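You operate a simulated robot arm through the tools that you are given. There is no shell and no other tool.

Carry out the task below with a simulated robot arm. There is one attempt and no reset: what you move stays moved.

JOB
Load the block from the yellow frame and leave the ready lamp green.
Fine: clamped in the locked jig, slide in and locked, depth dial at 8 mm, ready button pressed.

Only the result counts: the job must be done as asked and must still hold three seconds after the hand-in. Knocking over, shifting, dropping, spilling or breaking anything else fails it.

ROBOT AND FRAMES
A 7-joint arm with a fingered hand, fixed in place. Base frame: the origin is on the floor under the middle of its stand, x ahead of it, y to its left, z up; the work surface is at about z = 850. Units: mm, degrees, N and s.
With the tool pointing down near the work surface it reaches from about 360 to 840 mm from the base axis. Its first joint turns from -115.0 to 115.0 degrees. Payload 5 kg.
The TCP is the grasp point between the finger pads, 32 mm short of the fingertips. In the tool frame z runs along the fingers and y along their closing line. The gripper opens to 160 mm; its body begins 89 mm behind the TCP. The gripper is a hand of 4 fingers: y runs from the thumb to the fingers, the wrist lies at [0, 0, -267] in the tool frame, and closing takes about 1.5 s.
Orientation is that of the tool frame in the base frame, as a unit quaternion [x, y, z, w]. With the fingers straight down and closing along the base's y, the tool's x points along the base's -x, its y along +y and its z along -z.

CONTROLS
- The arm moves only by the tool send_rows. Its arguments are lists of equal length, an entry for each row: "linear": the shift along the tool's x, y, z in cm, a list of three; "dr": the turn, a rotation vector about the tool's x, y, z in rad, a list of three; "claw": the finger opening in cm, from 0 to 16. In form: {"linear": [[x, y, z], ...], "dr": [[rx, ry, rz], ...], "claw": [claw, ...]}. A call has 1 to 20 rows; each row shifts and turns the commanded pose from where the row before left it, along the tool's axes as they then stand. A row lasts 0.2 s, in which the tool goes at most 50 mm and 8.6 degrees; a call with a longer step from one row to the next is refused whole, and so is a gripper value outside its range. A pose out of reach is approached as far as the arm can. The call stops where the force on the tool passes 40 N (or 10 N more than at its start, if that is more) or the arm is blocked; 0.2 s more then pass. Each finger travels about 108 mm/s and halts on what it meets, pressing with about 27 N; the grip force reading is that of the motor and also rises with nothing between the fingers. The clock runs only during rows and for 0.2 s after the last one: add rows that do not move to give the fingers time. The reply holds the time, the measured pose of the TCP, the force on the tool along the base axes, the opening and the grip force, in the units named above and with some noise, with the torque about the TCP (base axes, N m) and any sound that the robot's microphone picked up.
- Cameras (640 x 400 px; columns grow to the right, rows downward): "scene" is fixed at [49.8, -500, 1587.7]; the picture's right is [0.59, -0.81, 0.00], its down [-0.47, -0.34, -0.81] and it looks along [0.66, 0.48, -0.58] (base axes); focal length 340 px, centre (320, 200). "wrist" rides on the gripper at [80, -4, -114] in the tool frame; the picture's right is [0.05, 1.00, 0.00], its down [-0.82, 0.04, -0.58] and it looks along [-0.58, 0.03, 0.82] (tool axes); focal length 265 px, centre (320, 200). There is no depth. A picture from a camera that has moved, and an enlarged one, comes with that camera's place and axes in the base frame and with its lens. The place of the scene camera against the robot may be out by one fixed shift of up to 12 mm in any direction.
- get_image(camera): a new picture of that camera. It takes no simulated time.
- move_column(by): slides the trunk up (or, below 0, down) by that many mm; the arm rides with it, the base frame stays. It gives what a move gives, with no picture.
- grasp_type(shape): the hand has 4 fingers and takes this shape, open, in about a second: jaw (thumb against the fingers, like two jaws); tri (thumb and two fingers); tip (a fingertip pinch); poke (one finger out to press); point (the index stretched); flat (the hand flat); cup (the hand cupped); fist (a fist). The gripper value then closes the fingers along that shape, each until it touches; the sizes above hold for jaw. It gives what a move gives, with no picture.
- zoom(camera, box): a new picture of the part [left, top, right, bottom] of that camera's present view, enlarged. It takes no simulated time.
- finish_job(): hands the job in; it is judged then, once.

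Nothing tells you positions but the pictures and the camera data. Unless the task says otherwise, let go and move clear before handing in.

The tools are called as a command line: name --argument value ..., lists and objects as JSON in quotes. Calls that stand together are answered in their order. send_rows: Moves the arm, as the interface text tells. Its arguments: {"type":"object","properties":{"linear":{"type":"array","items":{"type":"array","items":{"type":"number"}}},"dr":{"type":"array","items":{"type":"array","items":{"type":"number"}}},"claw":{"type":"array","items":{"type":"number"}}},"required":["linear","dr","claw"]} The other tools are called the same way: move_column (by) moves the trunk up or down; grasp_type (shape) gives the hand a shape; get_image (camera) takes a picture; zoom (camera, box) takes an enlarged picture of a part of a camera's view; finish_job () hands the job in.

At the start:

```text
time_s: 0.0
eef_pos: [579.3, 107.0, 1220.9]
tcp_rot: [-0.001, 1.0, 0.0, 0.0]
force: [0.5, 0.0, -0.2]
wrist_torque: [0.01, 0.0, -0.02]
grip_width: 159.7
grip_force: 0.0
shape: jaw
trunk travel left (down, up): [-850.0, 140.0]
```

scene: 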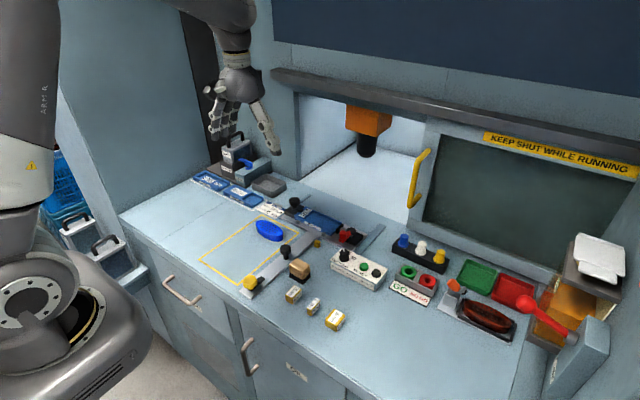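
wrist: 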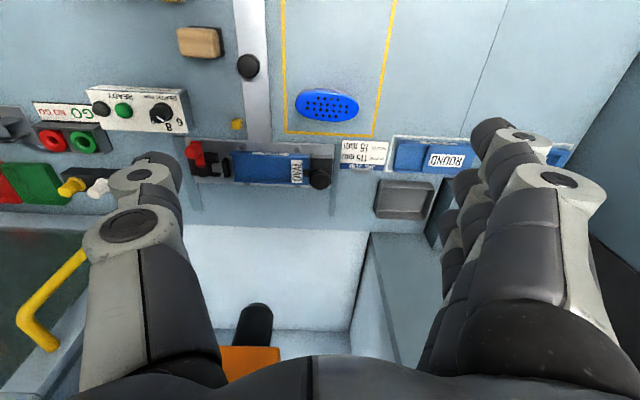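

I see a bench with a yellow painted frame holding a blue oval block, a slide rail with knobs, a jig with a red lever and a button box. I'll take enlarged pictures to identify each item before moving.

zoom --camera "scene" --box '[180, 160, 400, 300]'

zoom --camera "scene" --box '[320, 220, 480, 320]'

zoom --camera "wrist" --box '[160, 0, 400, 220]'

zoom --camera "wrist" --box '[20, 60, 220, 185]'

zoom --camera "scene" --box '[270, 180, 390, 260]'

```text
2.86 times, centred on (290, 230) of scene
camera zoom: at [49.8, -500.0, 1587.7], right [0.59, -0.81, 0.0], down [-0.47, -0.34, -0.81], along [0.66, 0.48, -0.58], focal length 972 px, centre (406, 114)
```

zoom: 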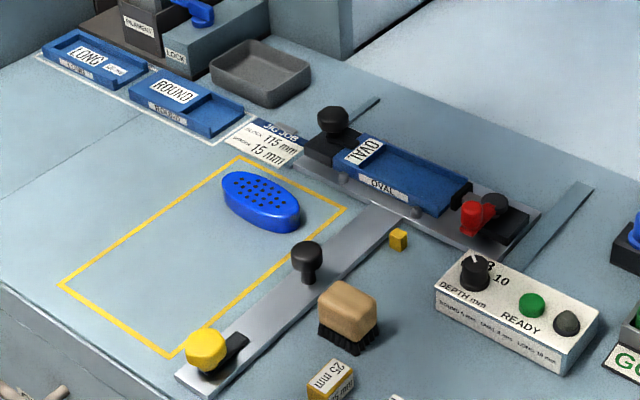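

```text
4.00 times, centred on (400, 270) of scene
camera zoom: at [49.8, -500.0, 1587.7], right [0.59, -0.81, 0.0], down [-0.47, -0.34, -0.81], along [0.66, 0.48, -0.58], focal length 1360 px, centre (0, -80)
```

zoom: 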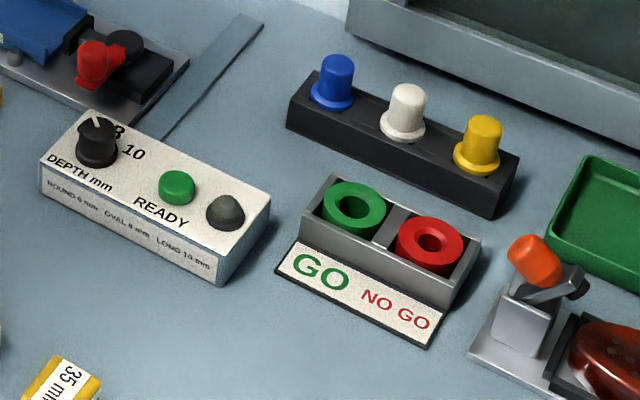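

```text
1.82 times, centred on (280, 110) of wrist
camera zoom: at [499.0, 103.5, 1334.9], right [-0.05, 1.0, 0.0], down [0.82, 0.04, 0.58], along [0.58, 0.03, -0.82], focal length 483 px, centre (393, 364)
```

zoom: 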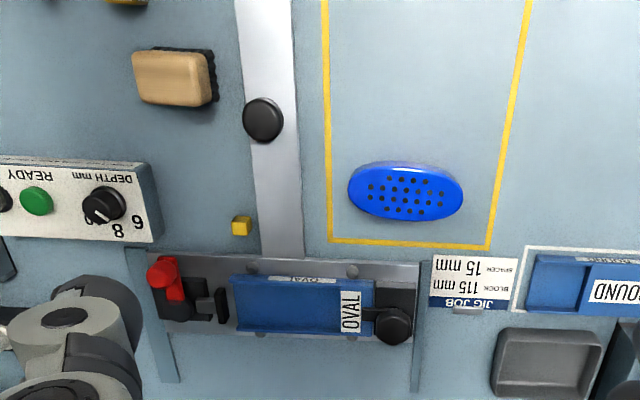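

```text
3.20 times, centred on (120, 122) of wrist
camera zoom: at [499.0, 103.5, 1334.9], right [-0.05, 1.0, 0.0], down [0.82, 0.04, 0.58], along [0.58, 0.03, -0.82], focal length 849 px, centre (960, 448)
```

zoom: 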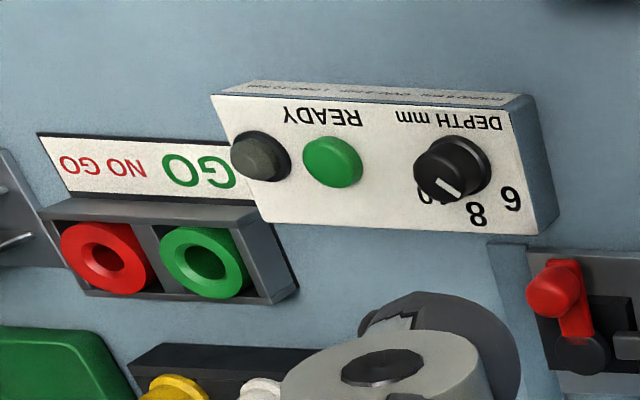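

```text
5.00 times, centred on (330, 220) of scene
camera zoom: at [49.8, -500.0, 1587.7], right [0.59, -0.81, 0.0], down [-0.47, -0.34, -0.81], along [0.66, 0.48, -0.58], focal length 1700 px, centre (270, 100)
```

zoom: 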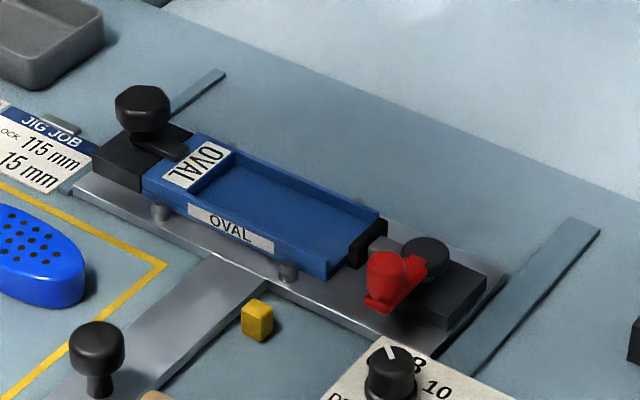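

The oval jig sits on a slide plate, with a job card beside it reading block 115 mm and spacer 15 mm. I'll zoom in on the card, the spacers, the knobs and the dial before acting.

zoom --camera "scene" --box '[180, 160, 260, 210]'

zoom --camera "scene" --box '[230, 220, 310, 300]'

zoom --camera "scene" --box '[270, 270, 360, 335]'

zoom --camera "scene" --box '[325, 235, 405, 295]'

zoom --camera "scene" --box '[250, 190, 310, 230]'

zoom --camera "scene" --box '[440, 230, 640, 370]'

zoom --camera "wrist" --box '[180, 120, 350, 220]'

zoom --camera "wrist" --box '[80, 80, 200, 150]'

```text
8.00 times, centred on (220, 185) of scene
camera zoom: at [49.8, -500.0, 1587.7], right [0.59, -0.81, 0.0], down [-0.47, -0.34, -0.81], along [0.66, 0.48, -0.58], focal length 2720 px, centre (1120, 320)
```

zoom: 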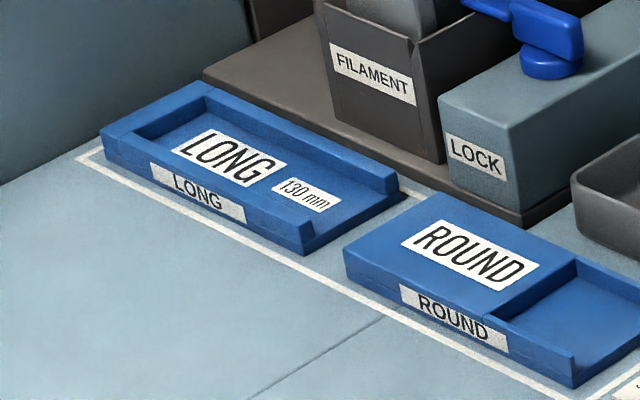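

```text
5.00 times, centred on (270, 260) of scene
camera zoom: at [49.8, -500.0, 1587.7], right [0.59, -0.81, 0.0], down [-0.47, -0.34, -0.81], along [0.66, 0.48, -0.58], focal length 1700 px, centre (570, -100)
```

zoom: 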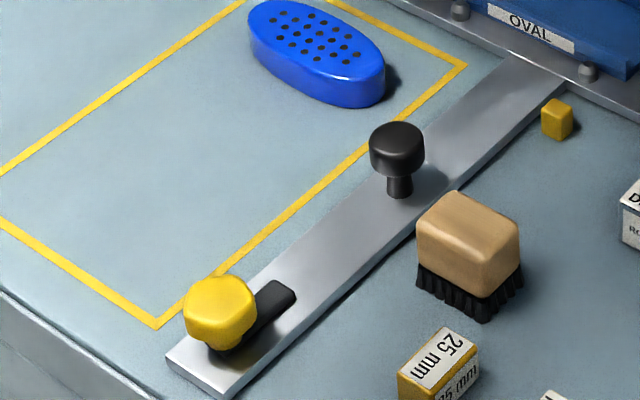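

```text
6.15 times, centred on (315, 302) of scene
camera zoom: at [49.8, -500.0, 1587.7], right [0.59, -0.81, 0.0], down [-0.47, -0.34, -0.81], along [0.66, 0.48, -0.58], focal length 2093 px, centre (351, -431)
```

zoom: 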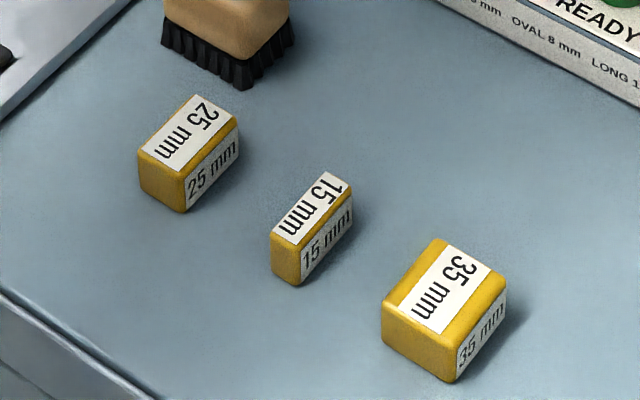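

```text
6.67 times, centred on (365, 265) of scene
camera zoom: at [49.8, -500.0, 1587.7], right [0.59, -0.81, 0.0], down [-0.47, -0.34, -0.81], along [0.66, 0.48, -0.58], focal length 2267 px, centre (20, -233)
```

zoom: 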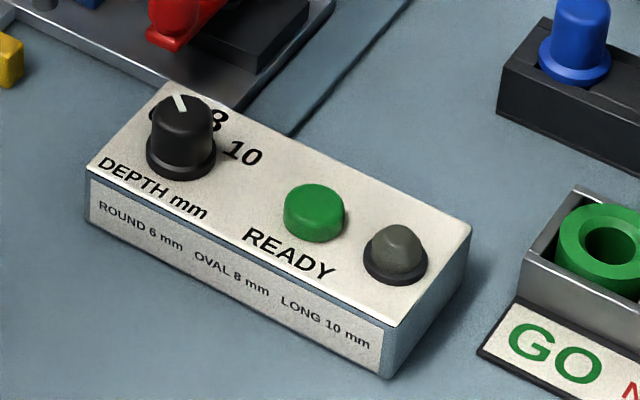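

```text
10.00 times, centred on (280, 210) of scene
camera zoom: at [49.8, -500.0, 1587.7], right [0.59, -0.81, 0.0], down [-0.47, -0.34, -0.81], along [0.66, 0.48, -0.58], focal length 3401 px, centre (720, 100)
```

zoom: 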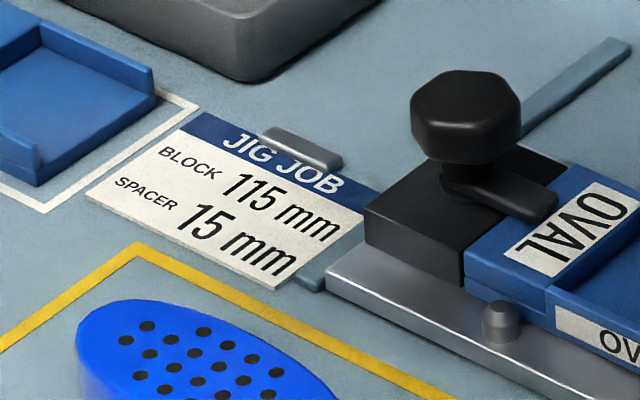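

```text
2.86 times, centred on (540, 300) of scene
camera zoom: at [49.8, -500.0, 1587.7], right [0.59, -0.81, 0.0], down [-0.47, -0.34, -0.81], along [0.66, 0.48, -0.58], focal length 972 px, centre (-309, -86)
```

zoom: 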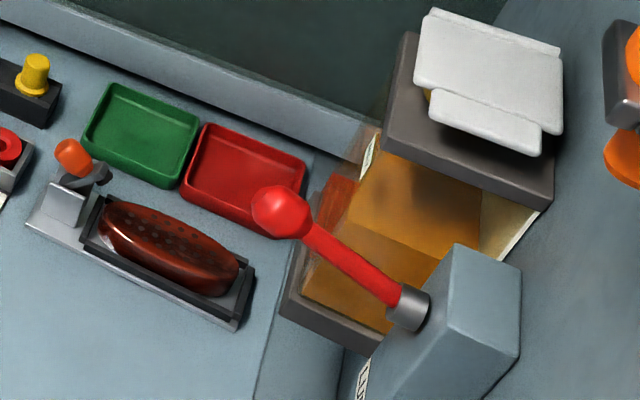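

```text
3.76 times, centred on (265, 170) of wrist
camera zoom: at [499.0, 103.5, 1334.9], right [-0.05, 1.0, 0.0], down [0.82, 0.04, 0.58], along [0.58, 0.03, -0.82], focal length 999 px, centre (527, 313)
```

zoom: 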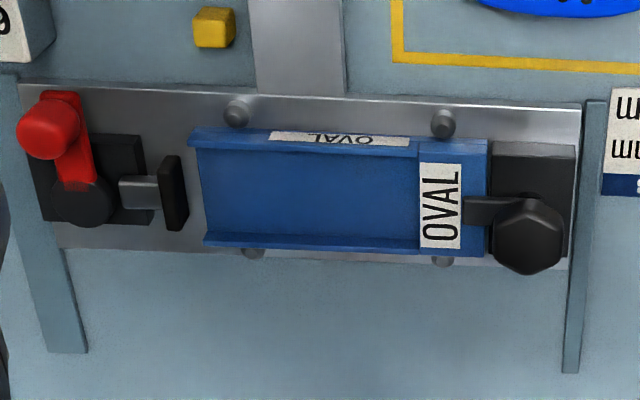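

```text
5.33 times, centred on (140, 115) of wrist
camera zoom: at [499.0, 103.5, 1334.9], right [-0.05, 1.0, 0.0], down [0.82, 0.04, 0.58], along [0.58, 0.03, -0.82], focal length 1416 px, centre (1280, 653)
```

zoom: 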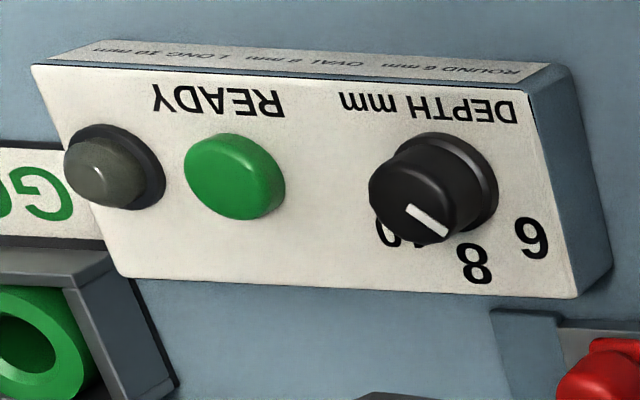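

The jig plate holds the OVAL nest, with a hex-knob lock at its +y end and a red clamp lever at its -y end. A strip with a black handle and a yellow lock knob runs toward the front. I'll lower the wrist camera toward the jig to see the details.

send_rows --linear '[[-1.2, -1.6, 3.4], [-1.2, -1.6, 3.4], [-1.2, -1.6, 3.4], [-1.2, -1.6, 3.4], [-1.2, -1.6, 3.4]]' --dr '[[0, 0, 0], [0, 0, 0], [0, 0, 0], [0, 0, 0], [0, 0, 0]]' --claw '[16, 16, 16, 16, 16]'

get_image --camera "wrist"

zoom --camera "wrist" --box '[160, 60, 480, 260]'

get_image --camera "scene"

```text
time_s: 1.2
eef_pos: [640.5, 25.9, 1049.5]
tcp_rot: [0.0, 1.0, 0.0, 0.0]
force: [0.6, 0.2, 0.3]
wrist_torque: [0.03, -0.01, 0.0]
grip_width: 160.1
grip_force: 0.1
shape: jaw
trunk travel left (down, up): [-850.0, 140.0]
```

```text
taken
camera wrist: at [560.8, 21.7, 1164.0], right [-0.05, 1.0, 0.0], down [0.82, 0.04, 0.58], along [0.58, 0.03, -0.82], focal length 265 px, centre (320, 200)
```

wrist: 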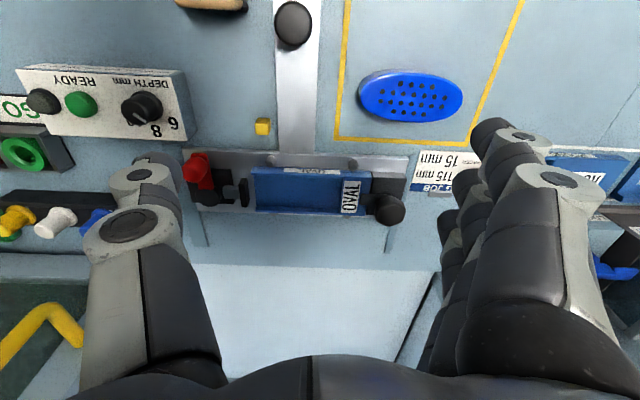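

```text
2.00 times, centred on (320, 160) of wrist
camera zoom: at [560.8, 21.7, 1164.0], right [-0.05, 1.0, 0.0], down [0.82, 0.04, 0.58], along [0.58, 0.03, -0.82], focal length 531 px, centre (320, 280)
```

zoom: 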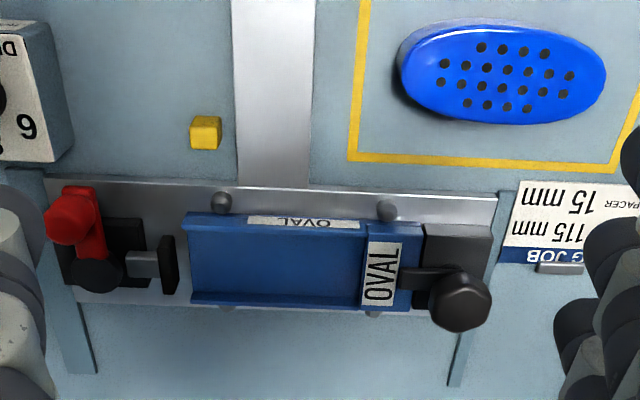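

```text
taken
```

scene: 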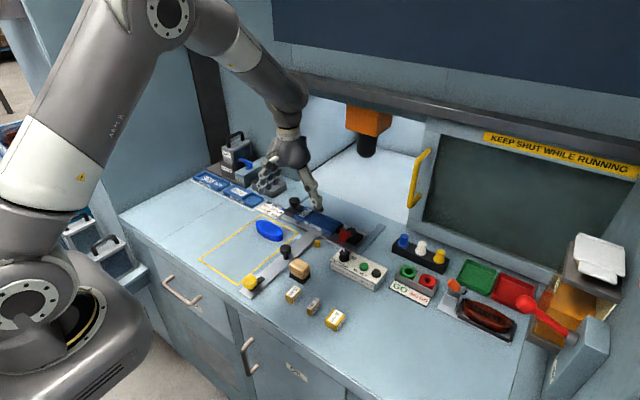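

The hex knob is at about (752, 117, 908) and the clamp pivot at about (755, -108). I'll bring the camera nearer to the clamp, staying above everything, to see its state.

send_rows --linear '[[-1.25, -3.15, 1.5], [-1.25, -3.15, 1.5], [-1.25, -3.15, 1.5], [-1.25, -3.15, 1.5]]' --dr '[[0, 0, 0], [0, 0, 0], [0, 0, 0], [0, 0, 0]]' --claw '[16, 16, 16, 16]'

get_image --camera "wrist"

zoom --camera "wrist" --box '[230, 80, 460, 240]'

zoom --camera "wrist" --box '[80, 0, 300, 160]'

```text
time_s: 2.2
eef_pos: [691.2, -100.6, 989.4]
tcp_rot: [0.0, 1.0, 0.0, 0.001]
force: [0.1, 0.0, 0.7]
wrist_torque: [0.0, 0.01, 0.04]
grip_width: 160.0
grip_force: 0.1
shape: jaw
trunk travel left (down, up): [-850.0, 140.0]
```

```text
taken
camera wrist: at [610.2, -104.9, 1104.8], right [-0.05, 1.0, 0.0], down [0.82, 0.04, 0.58], along [0.58, 0.03, -0.82], focal length 265 px, centre (320, 200)
```

wrist: 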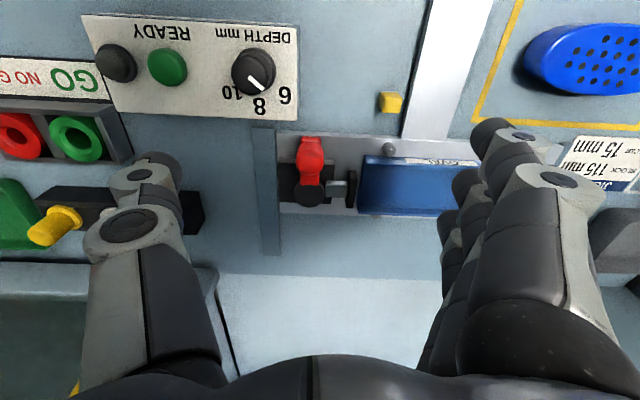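

```text
2.50 times, centred on (345, 160) of wrist
camera zoom: at [610.2, -104.9, 1104.8], right [-0.05, 1.0, 0.0], down [0.82, 0.04, 0.58], along [0.58, 0.03, -0.82], focal length 664 px, centre (258, 300)
```

zoom: 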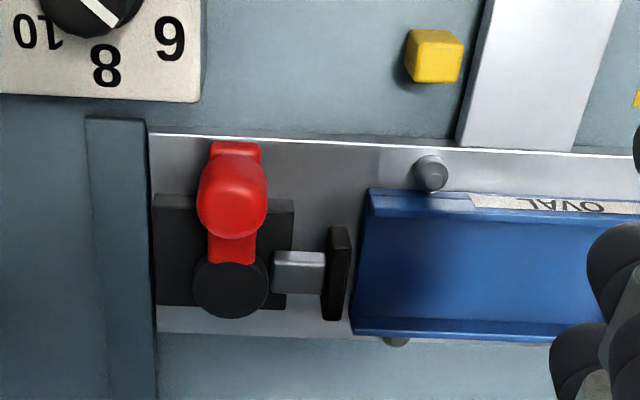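

```text
2.50 times, centred on (190, 80) of wrist
camera zoom: at [610.2, -104.9, 1104.8], right [-0.05, 1.0, 0.0], down [0.82, 0.04, 0.58], along [0.58, 0.03, -0.82], focal length 664 px, centre (645, 500)
```

zoom: 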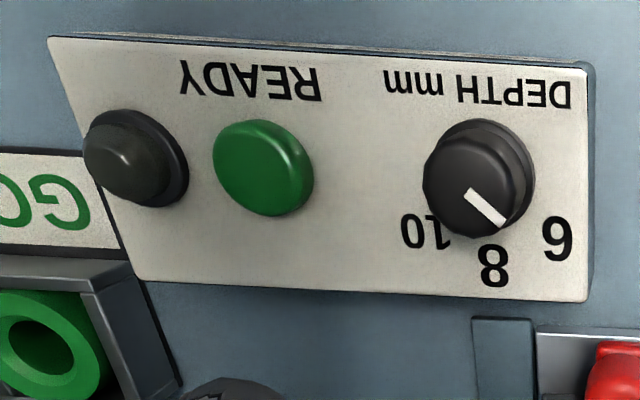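

The dial pointer seems to be at 6, and the clamp lever points toward -x with its pusher face at about y = -61. Next I'll look closely at the block, the handle strip and the yellow lock knob.

send_rows --linear '[[2.5, 3.5, -1.5], [2.5, 3.5, -1.5], [2.5, 3.5, -1.0], [2.5, 3.5, 0], [2.5, 3.5, 0], [2.5, 2.0, 0]]' --dr '[[0, 0, 0], [0, 0, 0], [0, 0, 0], [0, 0, 0], [0, 0, 0], [0, 0, 0]]' --claw '[16, 16, 16, 16, 16, 16]'

get_image --camera "wrist"

zoom --camera "wrist" --box '[220, 40, 460, 220]'

```text
time_s: 3.6
eef_pos: [539.1, 97.3, 1031.1]
tcp_rot: [0.0, 1.0, -0.001, 0.002]
force: [-1.0, -0.1, -1.2]
wrist_torque: [-0.02, -0.03, -0.01]
grip_width: 159.8
grip_force: 0.1
shape: jaw
trunk travel left (down, up): [-850.0, 140.0]
```

```text
taken
camera wrist: at [459.3, 92.4, 1146.0], right [-0.05, 1.0, 0.0], down [0.81, 0.04, 0.58], along [0.58, 0.03, -0.82], focal length 265 px, centre (320, 200)
```

wrist: 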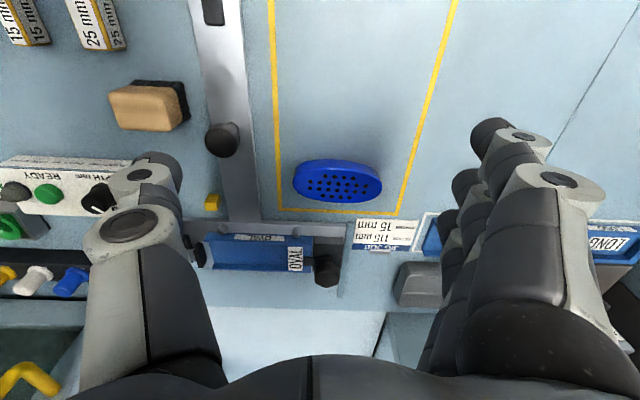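

```text
2.22 times, centred on (340, 130) of wrist
camera zoom: at [459.3, 92.4, 1146.0], right [-0.05, 1.0, 0.0], down [0.81, 0.04, 0.58], along [0.58, 0.03, -0.82], focal length 590 px, centre (276, 356)
```

zoom: 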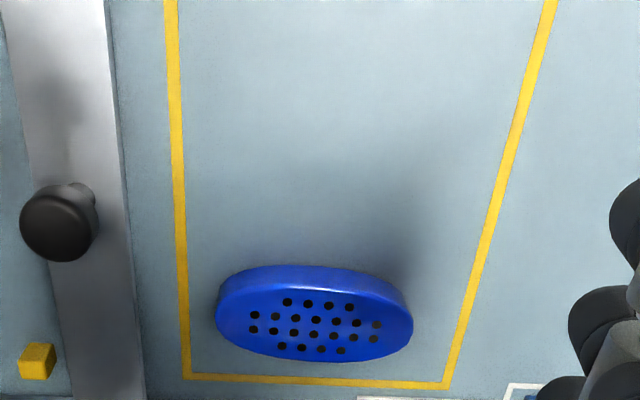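

The block's top centre is about (631, 123, 874), roughly 115 x 48 x 24 mm, with its long axis about 2.5° off y. Next I'll check the slide's front end and the yellow knob from above.

send_rows --linear '[[2.2, -2.6, 0], [2.2, -2.6, 0], [2.2, -2.6, 0]]' --dr '[[0, 0, 0], [0, 0, 0], [0, 0, 0]]' --claw '[16, 16, 16]'

get_image --camera "wrist"

zoom --camera "wrist" --box '[260, 0, 420, 100]'

zoom --camera "scene" --box '[225, 230, 315, 300]'

```text
time_s: 4.4
eef_pos: [473.1, 17.9, 1030.1]
tcp_rot: [0.0, 1.0, 0.001, 0.001]
force: [-1.3, 0.3, 0.6]
wrist_torque: [0.01, -0.03, 0.0]
grip_width: 159.8
grip_force: 0.0
shape: jaw
trunk travel left (down, up): [-850.0, 140.0]
```

```text
taken
camera wrist: at [393.0, 13.5, 1144.6], right [-0.05, 1.0, 0.0], down [0.81, 0.04, 0.58], along [0.58, 0.03, -0.82], focal length 265 px, centre (320, 200)
```

wrist: 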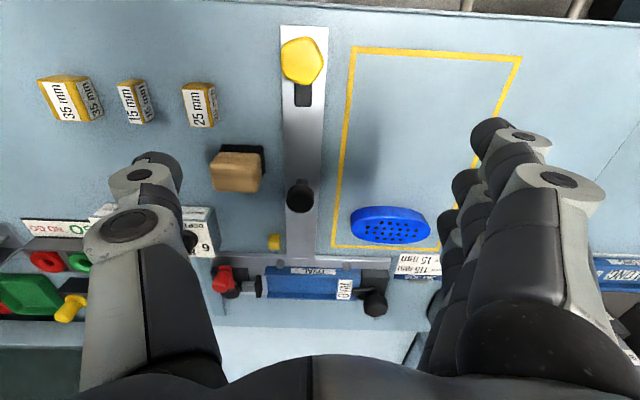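

```text
4.00 times, centred on (340, 50) of wrist
camera zoom: at [393.0, 13.5, 1144.6], right [-0.05, 1.0, 0.0], down [0.81, 0.04, 0.58], along [0.58, 0.03, -0.82], focal length 1062 px, centre (240, 800)
```

zoom: 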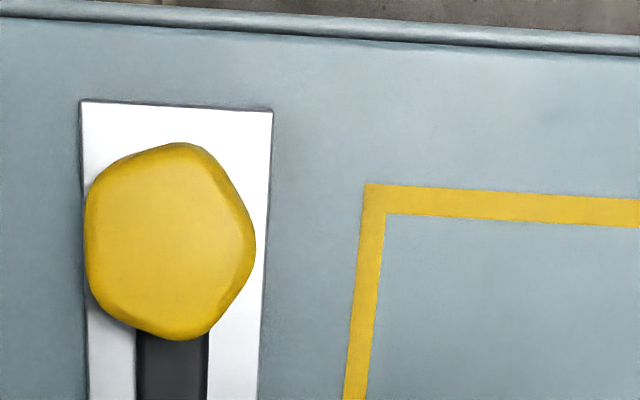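

```text
5.71 times, centred on (270, 265) of scene
camera zoom: at [49.8, -500.0, 1587.7], right [0.59, -0.81, 0.0], down [-0.47, -0.34, -0.81], along [0.66, 0.48, -0.58], focal length 1943 px, centre (606, -171)
```

zoom: 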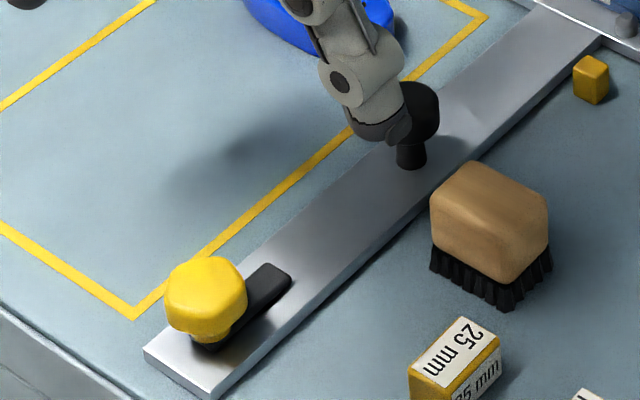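

The yellow knob is at about (427, 1) with its locking bar along the strip, and the black handle knob is at about (569, -1, 890). I'll look closer at the nest for its wall height, from the scene camera and from a nearer wrist view.

send_rows --linear '[[-4, -1.0, 0], [-4, -1.0, 0], [-4, -1.0, 0.5], [-4, -1.0, 1], [-3, 0, 2], [-1, 0, 2]]' --dr '[[0, 0, 0], [0, 0, 0], [0, 0, 0], [0, 0, 0], [0, 0, 0], [0, 0, 0]]' --claw '[16, 16, 16, 16, 16, 16]'

get_image --camera "wrist"

zoom --camera "wrist" --box '[190, 80, 350, 180]'

zoom --camera "wrist" --box '[330, 80, 490, 180]'

zoom --camera "scene" --box '[290, 195, 380, 250]'

```text
time_s: 5.8
eef_pos: [675.6, -21.7, 975.4]
tcp_rot: [-0.001, 1.0, 0.0, 0.0]
force: [0.3, -0.3, -0.2]
wrist_torque: [-0.01, 0.01, 0.02]
grip_width: 159.9
grip_force: 0.0
shape: jaw
trunk travel left (down, up): [-850.0, 140.0]
```

```text
taken
camera wrist: at [596.1, -25.7, 1089.4], right [-0.05, 1.0, 0.0], down [0.82, 0.04, 0.58], along [0.58, 0.03, -0.82], focal length 265 px, centre (320, 200)
```

wrist: 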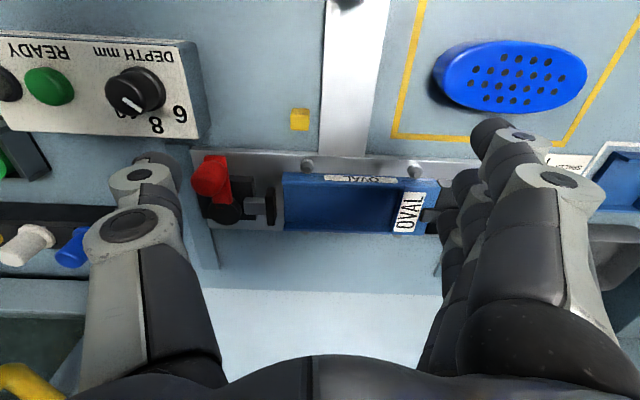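

```text
4.00 times, centred on (270, 130) of wrist
camera zoom: at [596.1, -25.7, 1089.4], right [-0.05, 1.0, 0.0], down [0.82, 0.04, 0.58], along [0.58, 0.03, -0.82], focal length 1062 px, centre (520, 480)
```

zoom: 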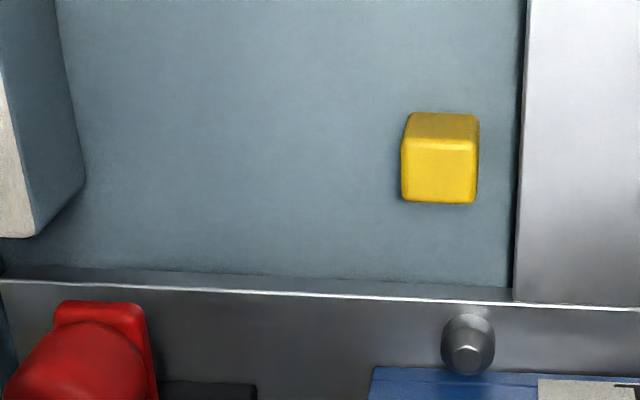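

```text
4.00 times, centred on (410, 130) of wrist
camera zoom: at [596.1, -25.7, 1089.4], right [-0.05, 1.0, 0.0], down [0.82, 0.04, 0.58], along [0.58, 0.03, -0.82], focal length 1062 px, centre (-40, 480)
```

zoom: 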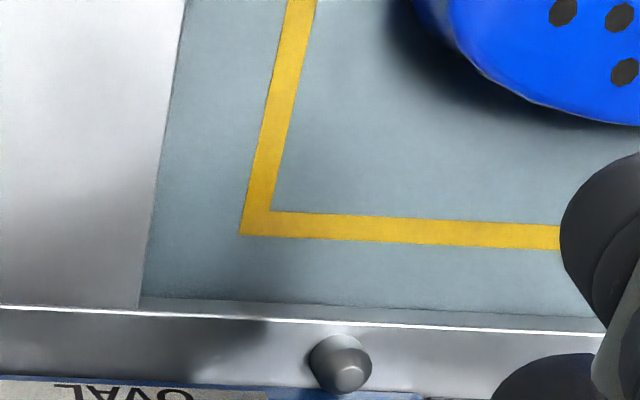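

```text
7.11 times, centred on (335, 222) of scene
camera zoom: at [49.8, -500.0, 1587.7], right [0.59, -0.81, 0.0], down [-0.47, -0.34, -0.81], along [0.66, 0.48, -0.58], focal length 2418 px, centre (213, 40)
```

zoom: 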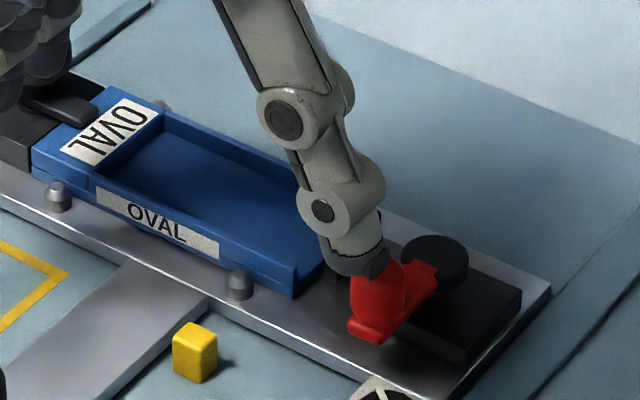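

zoom --camera "wrist" --box '[190, 140, 350, 240]'

zoom --camera "wrist" --box '[310, 140, 470, 240]'

zoom --camera "scene" --box '[290, 195, 350, 240]'

```text
4.00 times, centred on (270, 190) of wrist
camera zoom: at [596.1, -25.7, 1089.4], right [-0.05, 1.0, 0.0], down [0.82, 0.04, 0.58], along [0.58, 0.03, -0.82], focal length 1062 px, centre (520, 240)
```

zoom: 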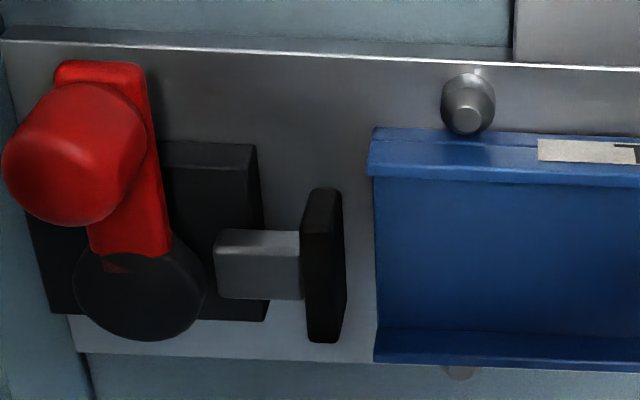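

```text
4.00 times, centred on (390, 190) of wrist
camera zoom: at [596.1, -25.7, 1089.4], right [-0.05, 1.0, 0.0], down [0.82, 0.04, 0.58], along [0.58, 0.03, -0.82], focal length 1062 px, centre (40, 240)
```

zoom: 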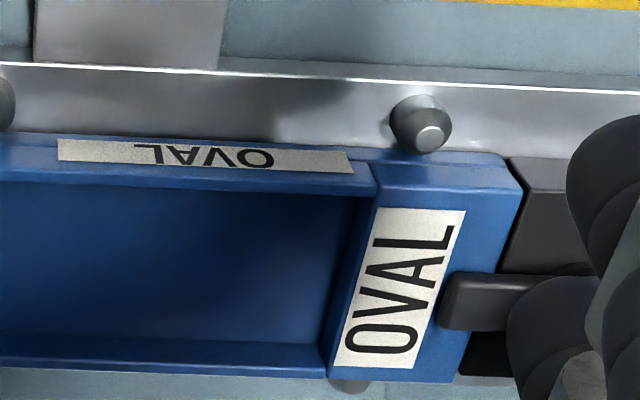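

```text
8.89 times, centred on (320, 218) of scene
camera zoom: at [49.8, -500.0, 1587.7], right [0.59, -0.81, 0.0], down [-0.47, -0.34, -0.81], along [0.66, 0.48, -0.58], focal length 3023 px, centre (320, 44)
```

zoom: 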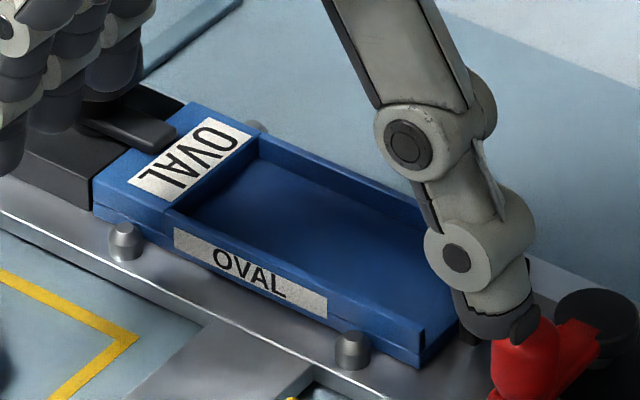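

Plate top is near z = 863, nest floor about 873, side walls about 882, stop face at about y = 58, and nest centre at about x = 754. The gap to the pusher is about 118 mm. I'll raise the hand and try the pinch shape to see how slim the fingers are.

send_rows --linear '[[1.0, 0, -3], [1.0, 0, -3], [0, 0, -3]]' --dr '[[0, 0, 0], [0, 0, 0], [0, 0, 0]]' --claw '[16, 16, 16]'

grasp_type --shape "tip"

get_image --camera "wrist"

get_image --camera "scene"

```text
time_s: 6.6
eef_pos: [654.6, -21.6, 1068.2]
tcp_rot: [0.0, 1.0, 0.0, 0.0]
force: [0.5, 0.6, -0.3]
wrist_torque: [0.0, -0.02, 0.01]
grip_width: 159.8
grip_force: 0.0
shape: jaw
trunk travel left (down, up): [-850.0, 140.0]
```

```text
time_s: 7.5
eef_pos: [655.4, -23.6, 1067.2]
tcp_rot: [-0.001, 1.0, 0.0, 0.0]
force: [-0.8, 0.4, 0.8]
wrist_torque: [0.04, 0.0, -0.02]
grip_width: 159.9
grip_force: 0.1
shape: tip
trunk travel left (down, up): [-850.0, 140.0]
```

```text
taken
camera wrist: at [575.4, -26.4, 1181.1], right [-0.05, 1.0, 0.0], down [0.82, 0.04, 0.58], along [0.58, 0.03, -0.82], focal length 265 px, centre (320, 200)
```

wrist: 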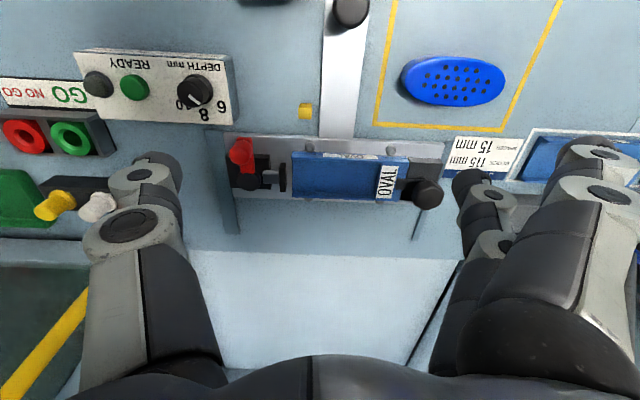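

```text
taken
```

scene: 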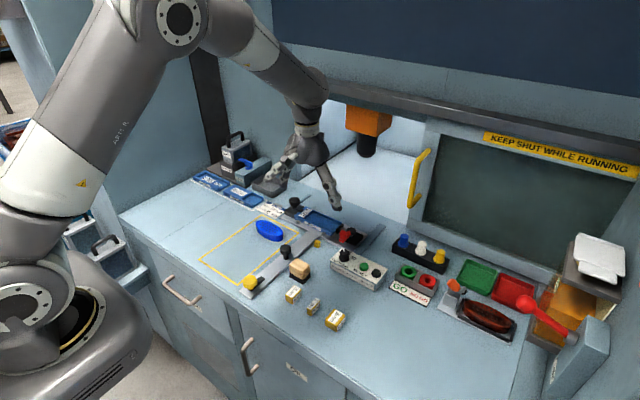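

send_rows --linear '[[0, 0, 0], [0, 0, 0], [0, 0, 0], [0, 0, 0], [0, 0, 0], [0, 0, 0]]' --dr '[[0, 0, 0], [0, 0, 0], [0, 0, 0], [0, 0, 0], [0, 0, 0], [0, 0, 0]]' --claw '[4, 4, 4, 4, 4, 4]'

get_image --camera "wrist"

zoom --camera "scene" --box '[240, 120, 400, 220]'

```text
time_s: 8.9
eef_pos: [656.3, -22.2, 1066.9]
tcp_rot: [0.0, 1.0, 0.0, 0.0]
force: [-0.4, 0.3, 0.2]
wrist_torque: [-0.01, 0.0, 0.01]
grip_width: 40.5
grip_force: 0.0
shape: tip
trunk travel left (down, up): [-850.0, 140.0]
```

```text
taken
camera wrist: at [575.3, -26.4, 1181.3], right [-0.05, 1.0, 0.0], down [0.82, 0.04, 0.58], along [0.58, 0.03, -0.82], focal length 265 px, centre (320, 200)
```

wrist: 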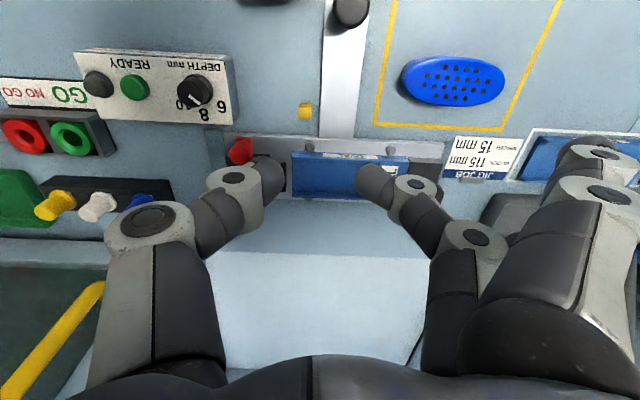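

```text
4.00 times, centred on (320, 170) of scene
camera zoom: at [49.8, -500.0, 1587.7], right [0.59, -0.81, 0.0], down [-0.47, -0.34, -0.81], along [0.66, 0.48, -0.58], focal length 1360 px, centre (320, 320)
```

zoom: 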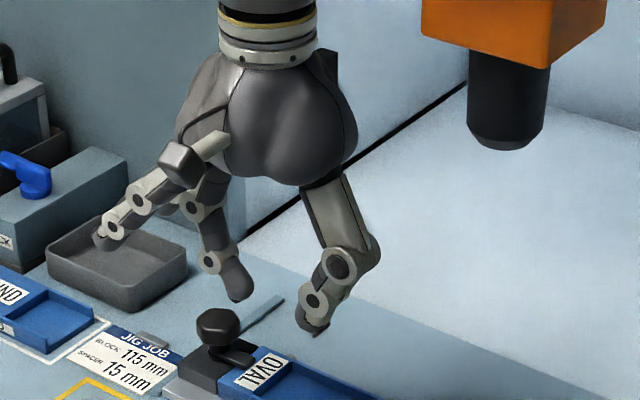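

Pinch shape leaves a slim thumb and finger pair with the other two fingers stretched out at TCP height, which suits the dial and lever. I'll zoom on the dial and lever from here to triangulate them.

zoom --camera "wrist" --box '[70, 40, 250, 140]'

zoom --camera "wrist" --box '[210, 100, 330, 220]'

zoom --camera "scene" --box '[325, 220, 395, 290]'

```text
3.56 times, centred on (160, 90) of wrist
camera zoom: at [575.3, -26.4, 1181.3], right [-0.05, 1.0, 0.0], down [0.82, 0.04, 0.58], along [0.58, 0.03, -0.82], focal length 944 px, centre (889, 591)
```

zoom: 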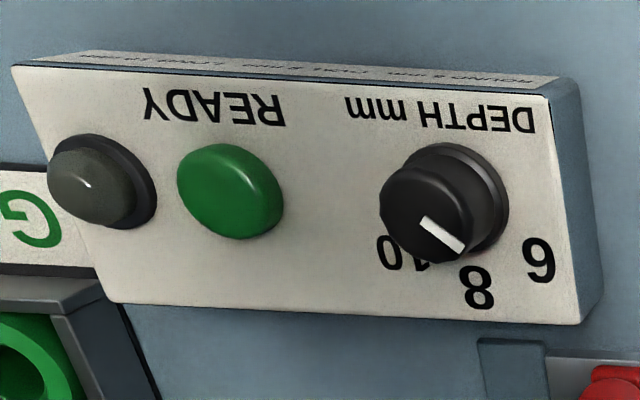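

```text
3.33 times, centred on (270, 160) of wrist
camera zoom: at [575.3, -26.4, 1181.3], right [-0.05, 1.0, 0.0], down [0.82, 0.04, 0.58], along [0.58, 0.03, -0.82], focal length 885 px, centre (487, 333)
```

zoom: 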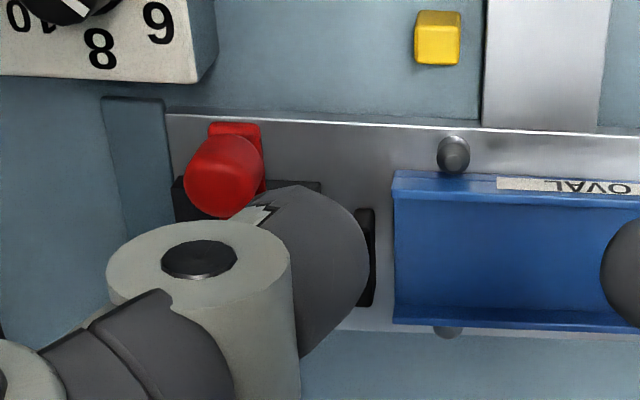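

```text
5.71 times, centred on (360, 255) of scene
camera zoom: at [49.8, -500.0, 1587.7], right [0.59, -0.81, 0.0], down [-0.47, -0.34, -0.81], along [0.66, 0.48, -0.58], focal length 1943 px, centre (91, -114)
```

zoom: 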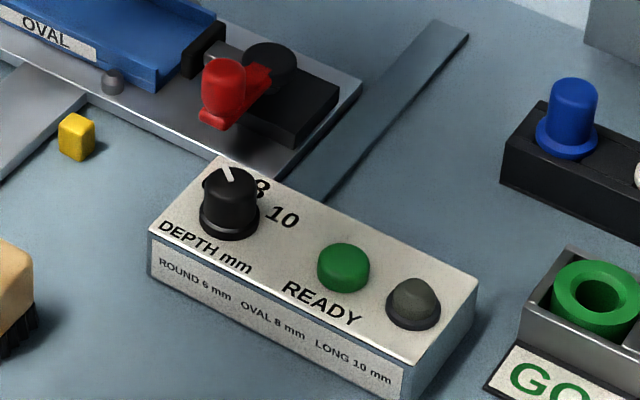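

Dial top is at (649, -152, 904) and its pointer sits on 6; 8 is straight toward +x, so it needs about 50° clockwise seen from above. I'll hover over it, pre-turned by 25°, and check alignment.

send_rows --linear '[[0.18, -3.25, 2.0], [0.18, -3.25, 2.0], [0.18, -3.25, 2.0], [0.18, -3.25, 2.0], [0, 0, 0], [0, 0, 0], [0, 0, 0]]' --dr '[[0, 0, 0], [0, 0, 0], [0, 0, 0], [0, 0, 0], [0, 0, -0.1455], [0, 0, -0.1455], [0, 0, -0.1455]]' --claw '[4, 4, 4, 4, 4, 4, 4]'

get_image --camera "wrist"

zoom --camera "scene" --box '[270, 130, 450, 290]'

```text
time_s: 10.5
eef_pos: [645.3, -151.7, 984.8]
tcp_rot: [-0.218, 0.976, 0.0, 0.0]
force: [-0.3, -1.3, 0.5]
wrist_torque: [-0.01, -0.01, 0.01]
grip_width: 40.2
grip_force: 0.0
shape: tip
trunk travel left (down, up): [-850.0, 140.0]
```

```text
taken
camera wrist: at [575.2, -189.1, 1099.1], right [-0.47, 0.88, 0.0], down [0.72, 0.38, 0.58], along [0.51, 0.27, -0.82], focal length 265 px, centre (320, 200)
```

wrist: 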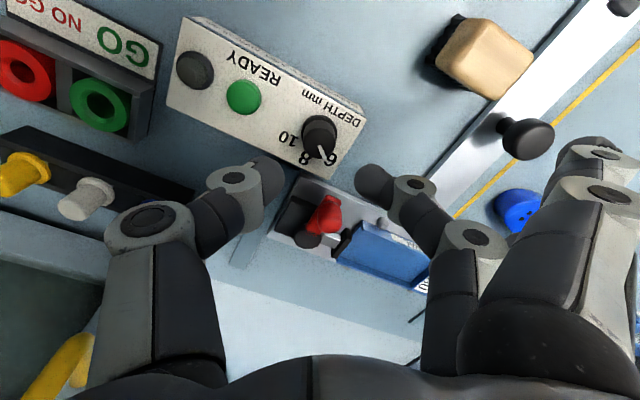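

```text
2.50 times, centred on (360, 210) of scene
camera zoom: at [49.8, -500.0, 1587.7], right [0.59, -0.81, 0.0], down [-0.47, -0.34, -0.81], along [0.66, 0.48, -0.58], focal length 850 px, centre (220, 175)
```

zoom: 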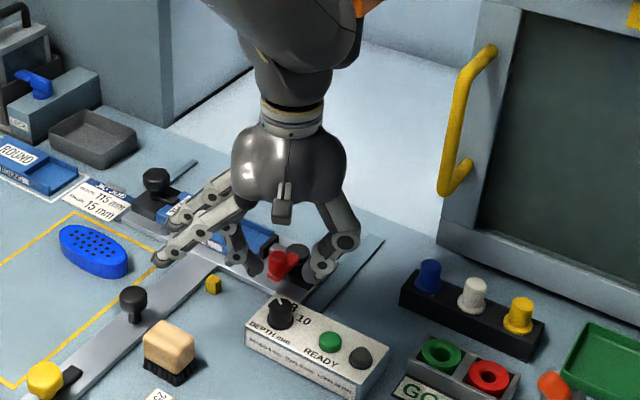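

zoom --camera "wrist" --box '[240, 90, 400, 190]'

```text
4.00 times, centred on (320, 140) of wrist
camera zoom: at [575.2, -189.1, 1099.1], right [-0.47, 0.88, 0.0], down [0.72, 0.38, 0.58], along [0.51, 0.27, -0.82], focal length 1062 px, centre (320, 440)
```

zoom: 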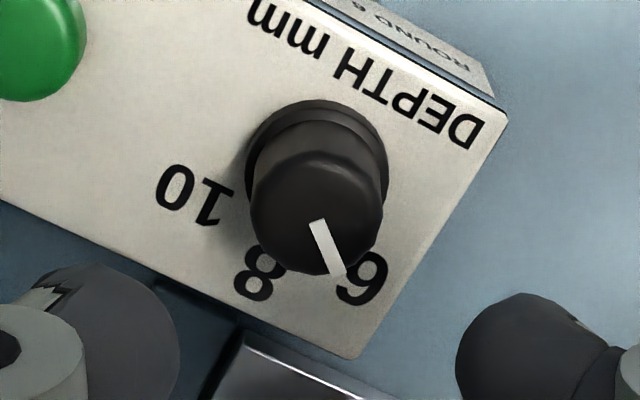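

The dial prediction matches the picture to within about 2 mm. I'll lower the open pinch around it, keeping the fingertips just above the box top.

send_rows --linear '[[-0.39, -0.16, 1.8], [0, 0, 1.8], [0, 0, 1.8], [0, 0, 1.2]]' --dr '[[0, 0, 0], [0, 0, 0], [0, 0, 0], [0, 0, 0]]' --claw '[4, 4, 4, 4]'

get_image --camera "wrist"

zoom --camera "scene" --box '[290, 190, 430, 300]'

```text
time_s: 11.5
eef_pos: [649.0, -151.8, 918.2]
tcp_rot: [-0.216, 0.976, 0.0, 0.0]
force: [-0.2, 0.2, 0.8]
wrist_torque: [-0.01, 0.02, 0.04]
grip_width: 40.2
grip_force: 0.0
shape: tip
trunk travel left (down, up): [-850.0, 140.0]
```

```text
taken
camera wrist: at [578.4, -188.8, 1033.0], right [-0.47, 0.88, 0.0], down [0.72, 0.38, 0.58], along [0.51, 0.27, -0.82], focal length 265 px, centre (320, 200)
```

wrist: 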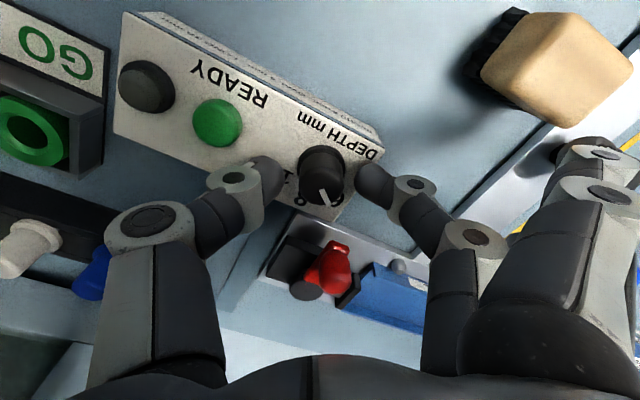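

```text
3.64 times, centred on (360, 245) of scene
camera zoom: at [49.8, -500.0, 1587.7], right [0.59, -0.81, 0.0], down [-0.47, -0.34, -0.81], along [0.66, 0.48, -0.58], focal length 1237 px, centre (174, 36)
```

zoom: 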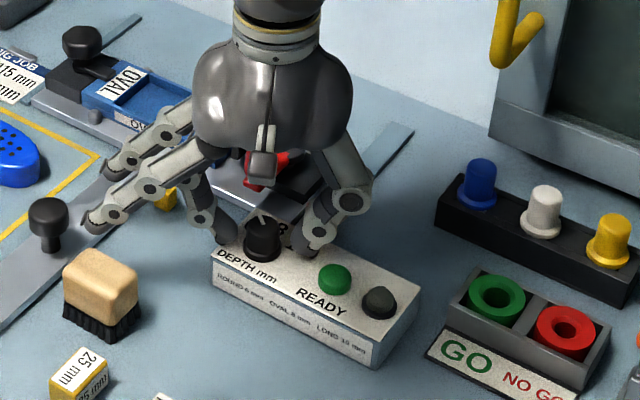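

The dial is centred between the fingertips. I'll close on it.

send_rows --linear '[[0, 0, 0], [0, 0, 0], [0, 0, 0], [0, 0, 0]]' --dr '[[0, 0, 0], [0, 0, 0], [0, 0, 0], [0, 0, 0]]' --claw '[3, 2, 1.5, 1.5]'

zoom --camera "wrist" --box '[220, 100, 420, 240]'

```text
time_s: 12.5
eef_pos: [649.0, -150.7, 919.0]
tcp_rot: [-0.217, 0.976, 0.001, 0.0]
force: [-0.8, 1.0, -2.9]
wrist_torque: [0.07, 0.03, 0.01]
grip_width: 20.8
grip_force: 27.0
shape: tip
trunk travel left (down, up): [-850.0, 140.0]
```

```text
2.86 times, centred on (320, 170) of wrist
camera zoom: at [578.3, -188.7, 1033.1], right [-0.47, 0.88, 0.0], down [0.72, 0.38, 0.58], along [0.51, 0.27, -0.82], focal length 758 px, centre (320, 286)
```

zoom: 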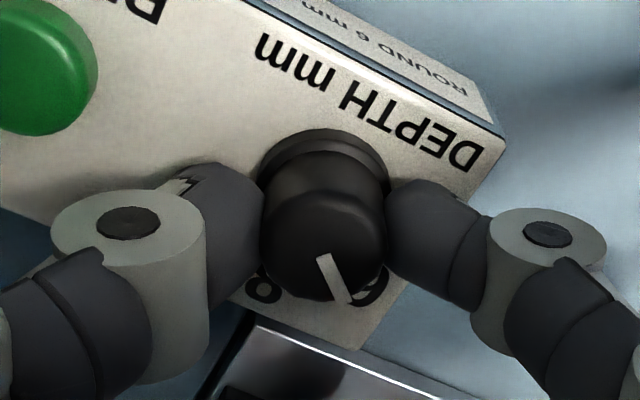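

The dial is gripped at 27 N. I'll turn it clockwise about 50°.

send_rows --linear '[[0, 0, 0], [0, 0, 0], [0, 0, 0], [0, 0, 0], [0, 0, 0], [0, 0, 0], [0, 0, 0]]' --dr '[[0, 0, 0.1455], [0, 0, 0.1455], [0, 0, 0.1455], [0, 0, 0.1455], [0, 0, 0.1455], [0, 0, 0.1455], [0, 0, 0]]' --claw '[1.5, 1.5, 1.5, 1.5, 1.5, 1.5, 1.5]'

zoom --camera "wrist" --box '[220, 100, 420, 240]'

```text
time_s: 14.1
eef_pos: [648.7, -151.1, 920.0]
tcp_rot: [0.218, 0.976, 0.001, -0.001]
force: [-6.9, -2.0, -11.3]
wrist_torque: [-0.05, 0.18, 0.03]
grip_width: 20.1
grip_force: 27.2
shape: tip
trunk travel left (down, up): [-850.0, 140.0]
```

```text
2.86 times, centred on (320, 170) of wrist
camera zoom: at [575.1, -120.8, 1034.0], right [0.38, 0.93, 0.0], down [0.76, -0.31, 0.58], along [0.53, -0.22, -0.82], focal length 758 px, centre (320, 286)
```

zoom: 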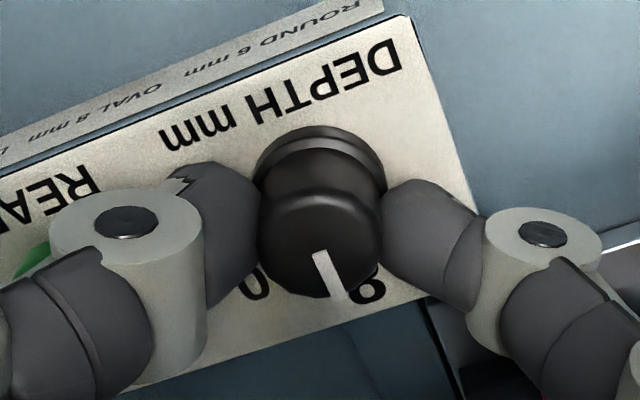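

send_rows --linear '[[0, 0, 0], [0, 0, 0], [0, 0, -2], [0, 0, -3]]' --dr '[[0, 0, 0], [0, 0, 0], [0, 0, 0], [0, 0, 0]]' --claw '[4, 4, 4, 4]'

zoom --camera "wrist" --box '[220, 80, 420, 220]'

zoom --camera "scene" --box '[325, 230, 395, 290]'

```text
time_s: 15.1
eef_pos: [647.5, -149.9, 971.2]
tcp_rot: [0.216, 0.976, 0.0, 0.0]
force: [-0.4, 0.9, -0.3]
wrist_torque: [-0.01, -0.02, -0.01]
grip_width: 39.8
grip_force: 0.1
shape: tip
trunk travel left (down, up): [-850.0, 140.0]
```

```text
2.86 times, centred on (320, 150) of wrist
camera zoom: at [573.6, -119.5, 1084.9], right [0.38, 0.93, 0.0], down [0.76, -0.31, 0.58], along [0.54, -0.22, -0.82], focal length 758 px, centre (320, 343)
```

zoom: 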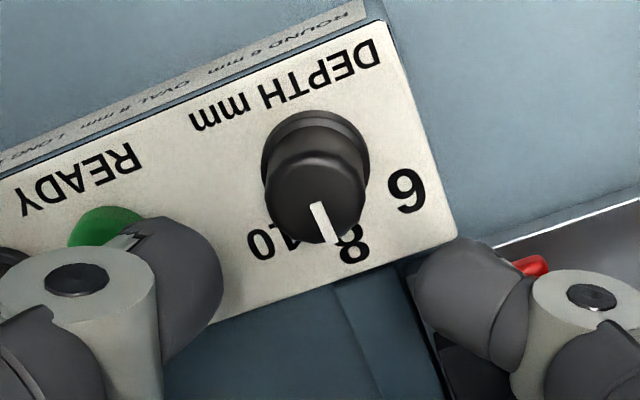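

```text
6.67 times, centred on (360, 260) of scene
camera zoom: at [49.8, -500.0, 1587.7], right [0.59, -0.81, 0.0], down [-0.47, -0.34, -0.81], along [0.66, 0.48, -0.58], focal length 2267 px, centre (53, -200)
```

zoom: 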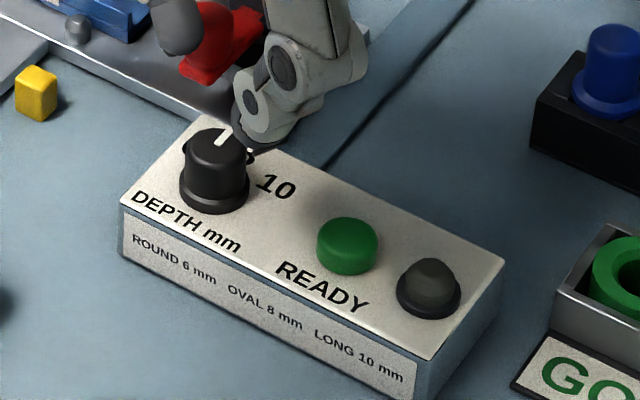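

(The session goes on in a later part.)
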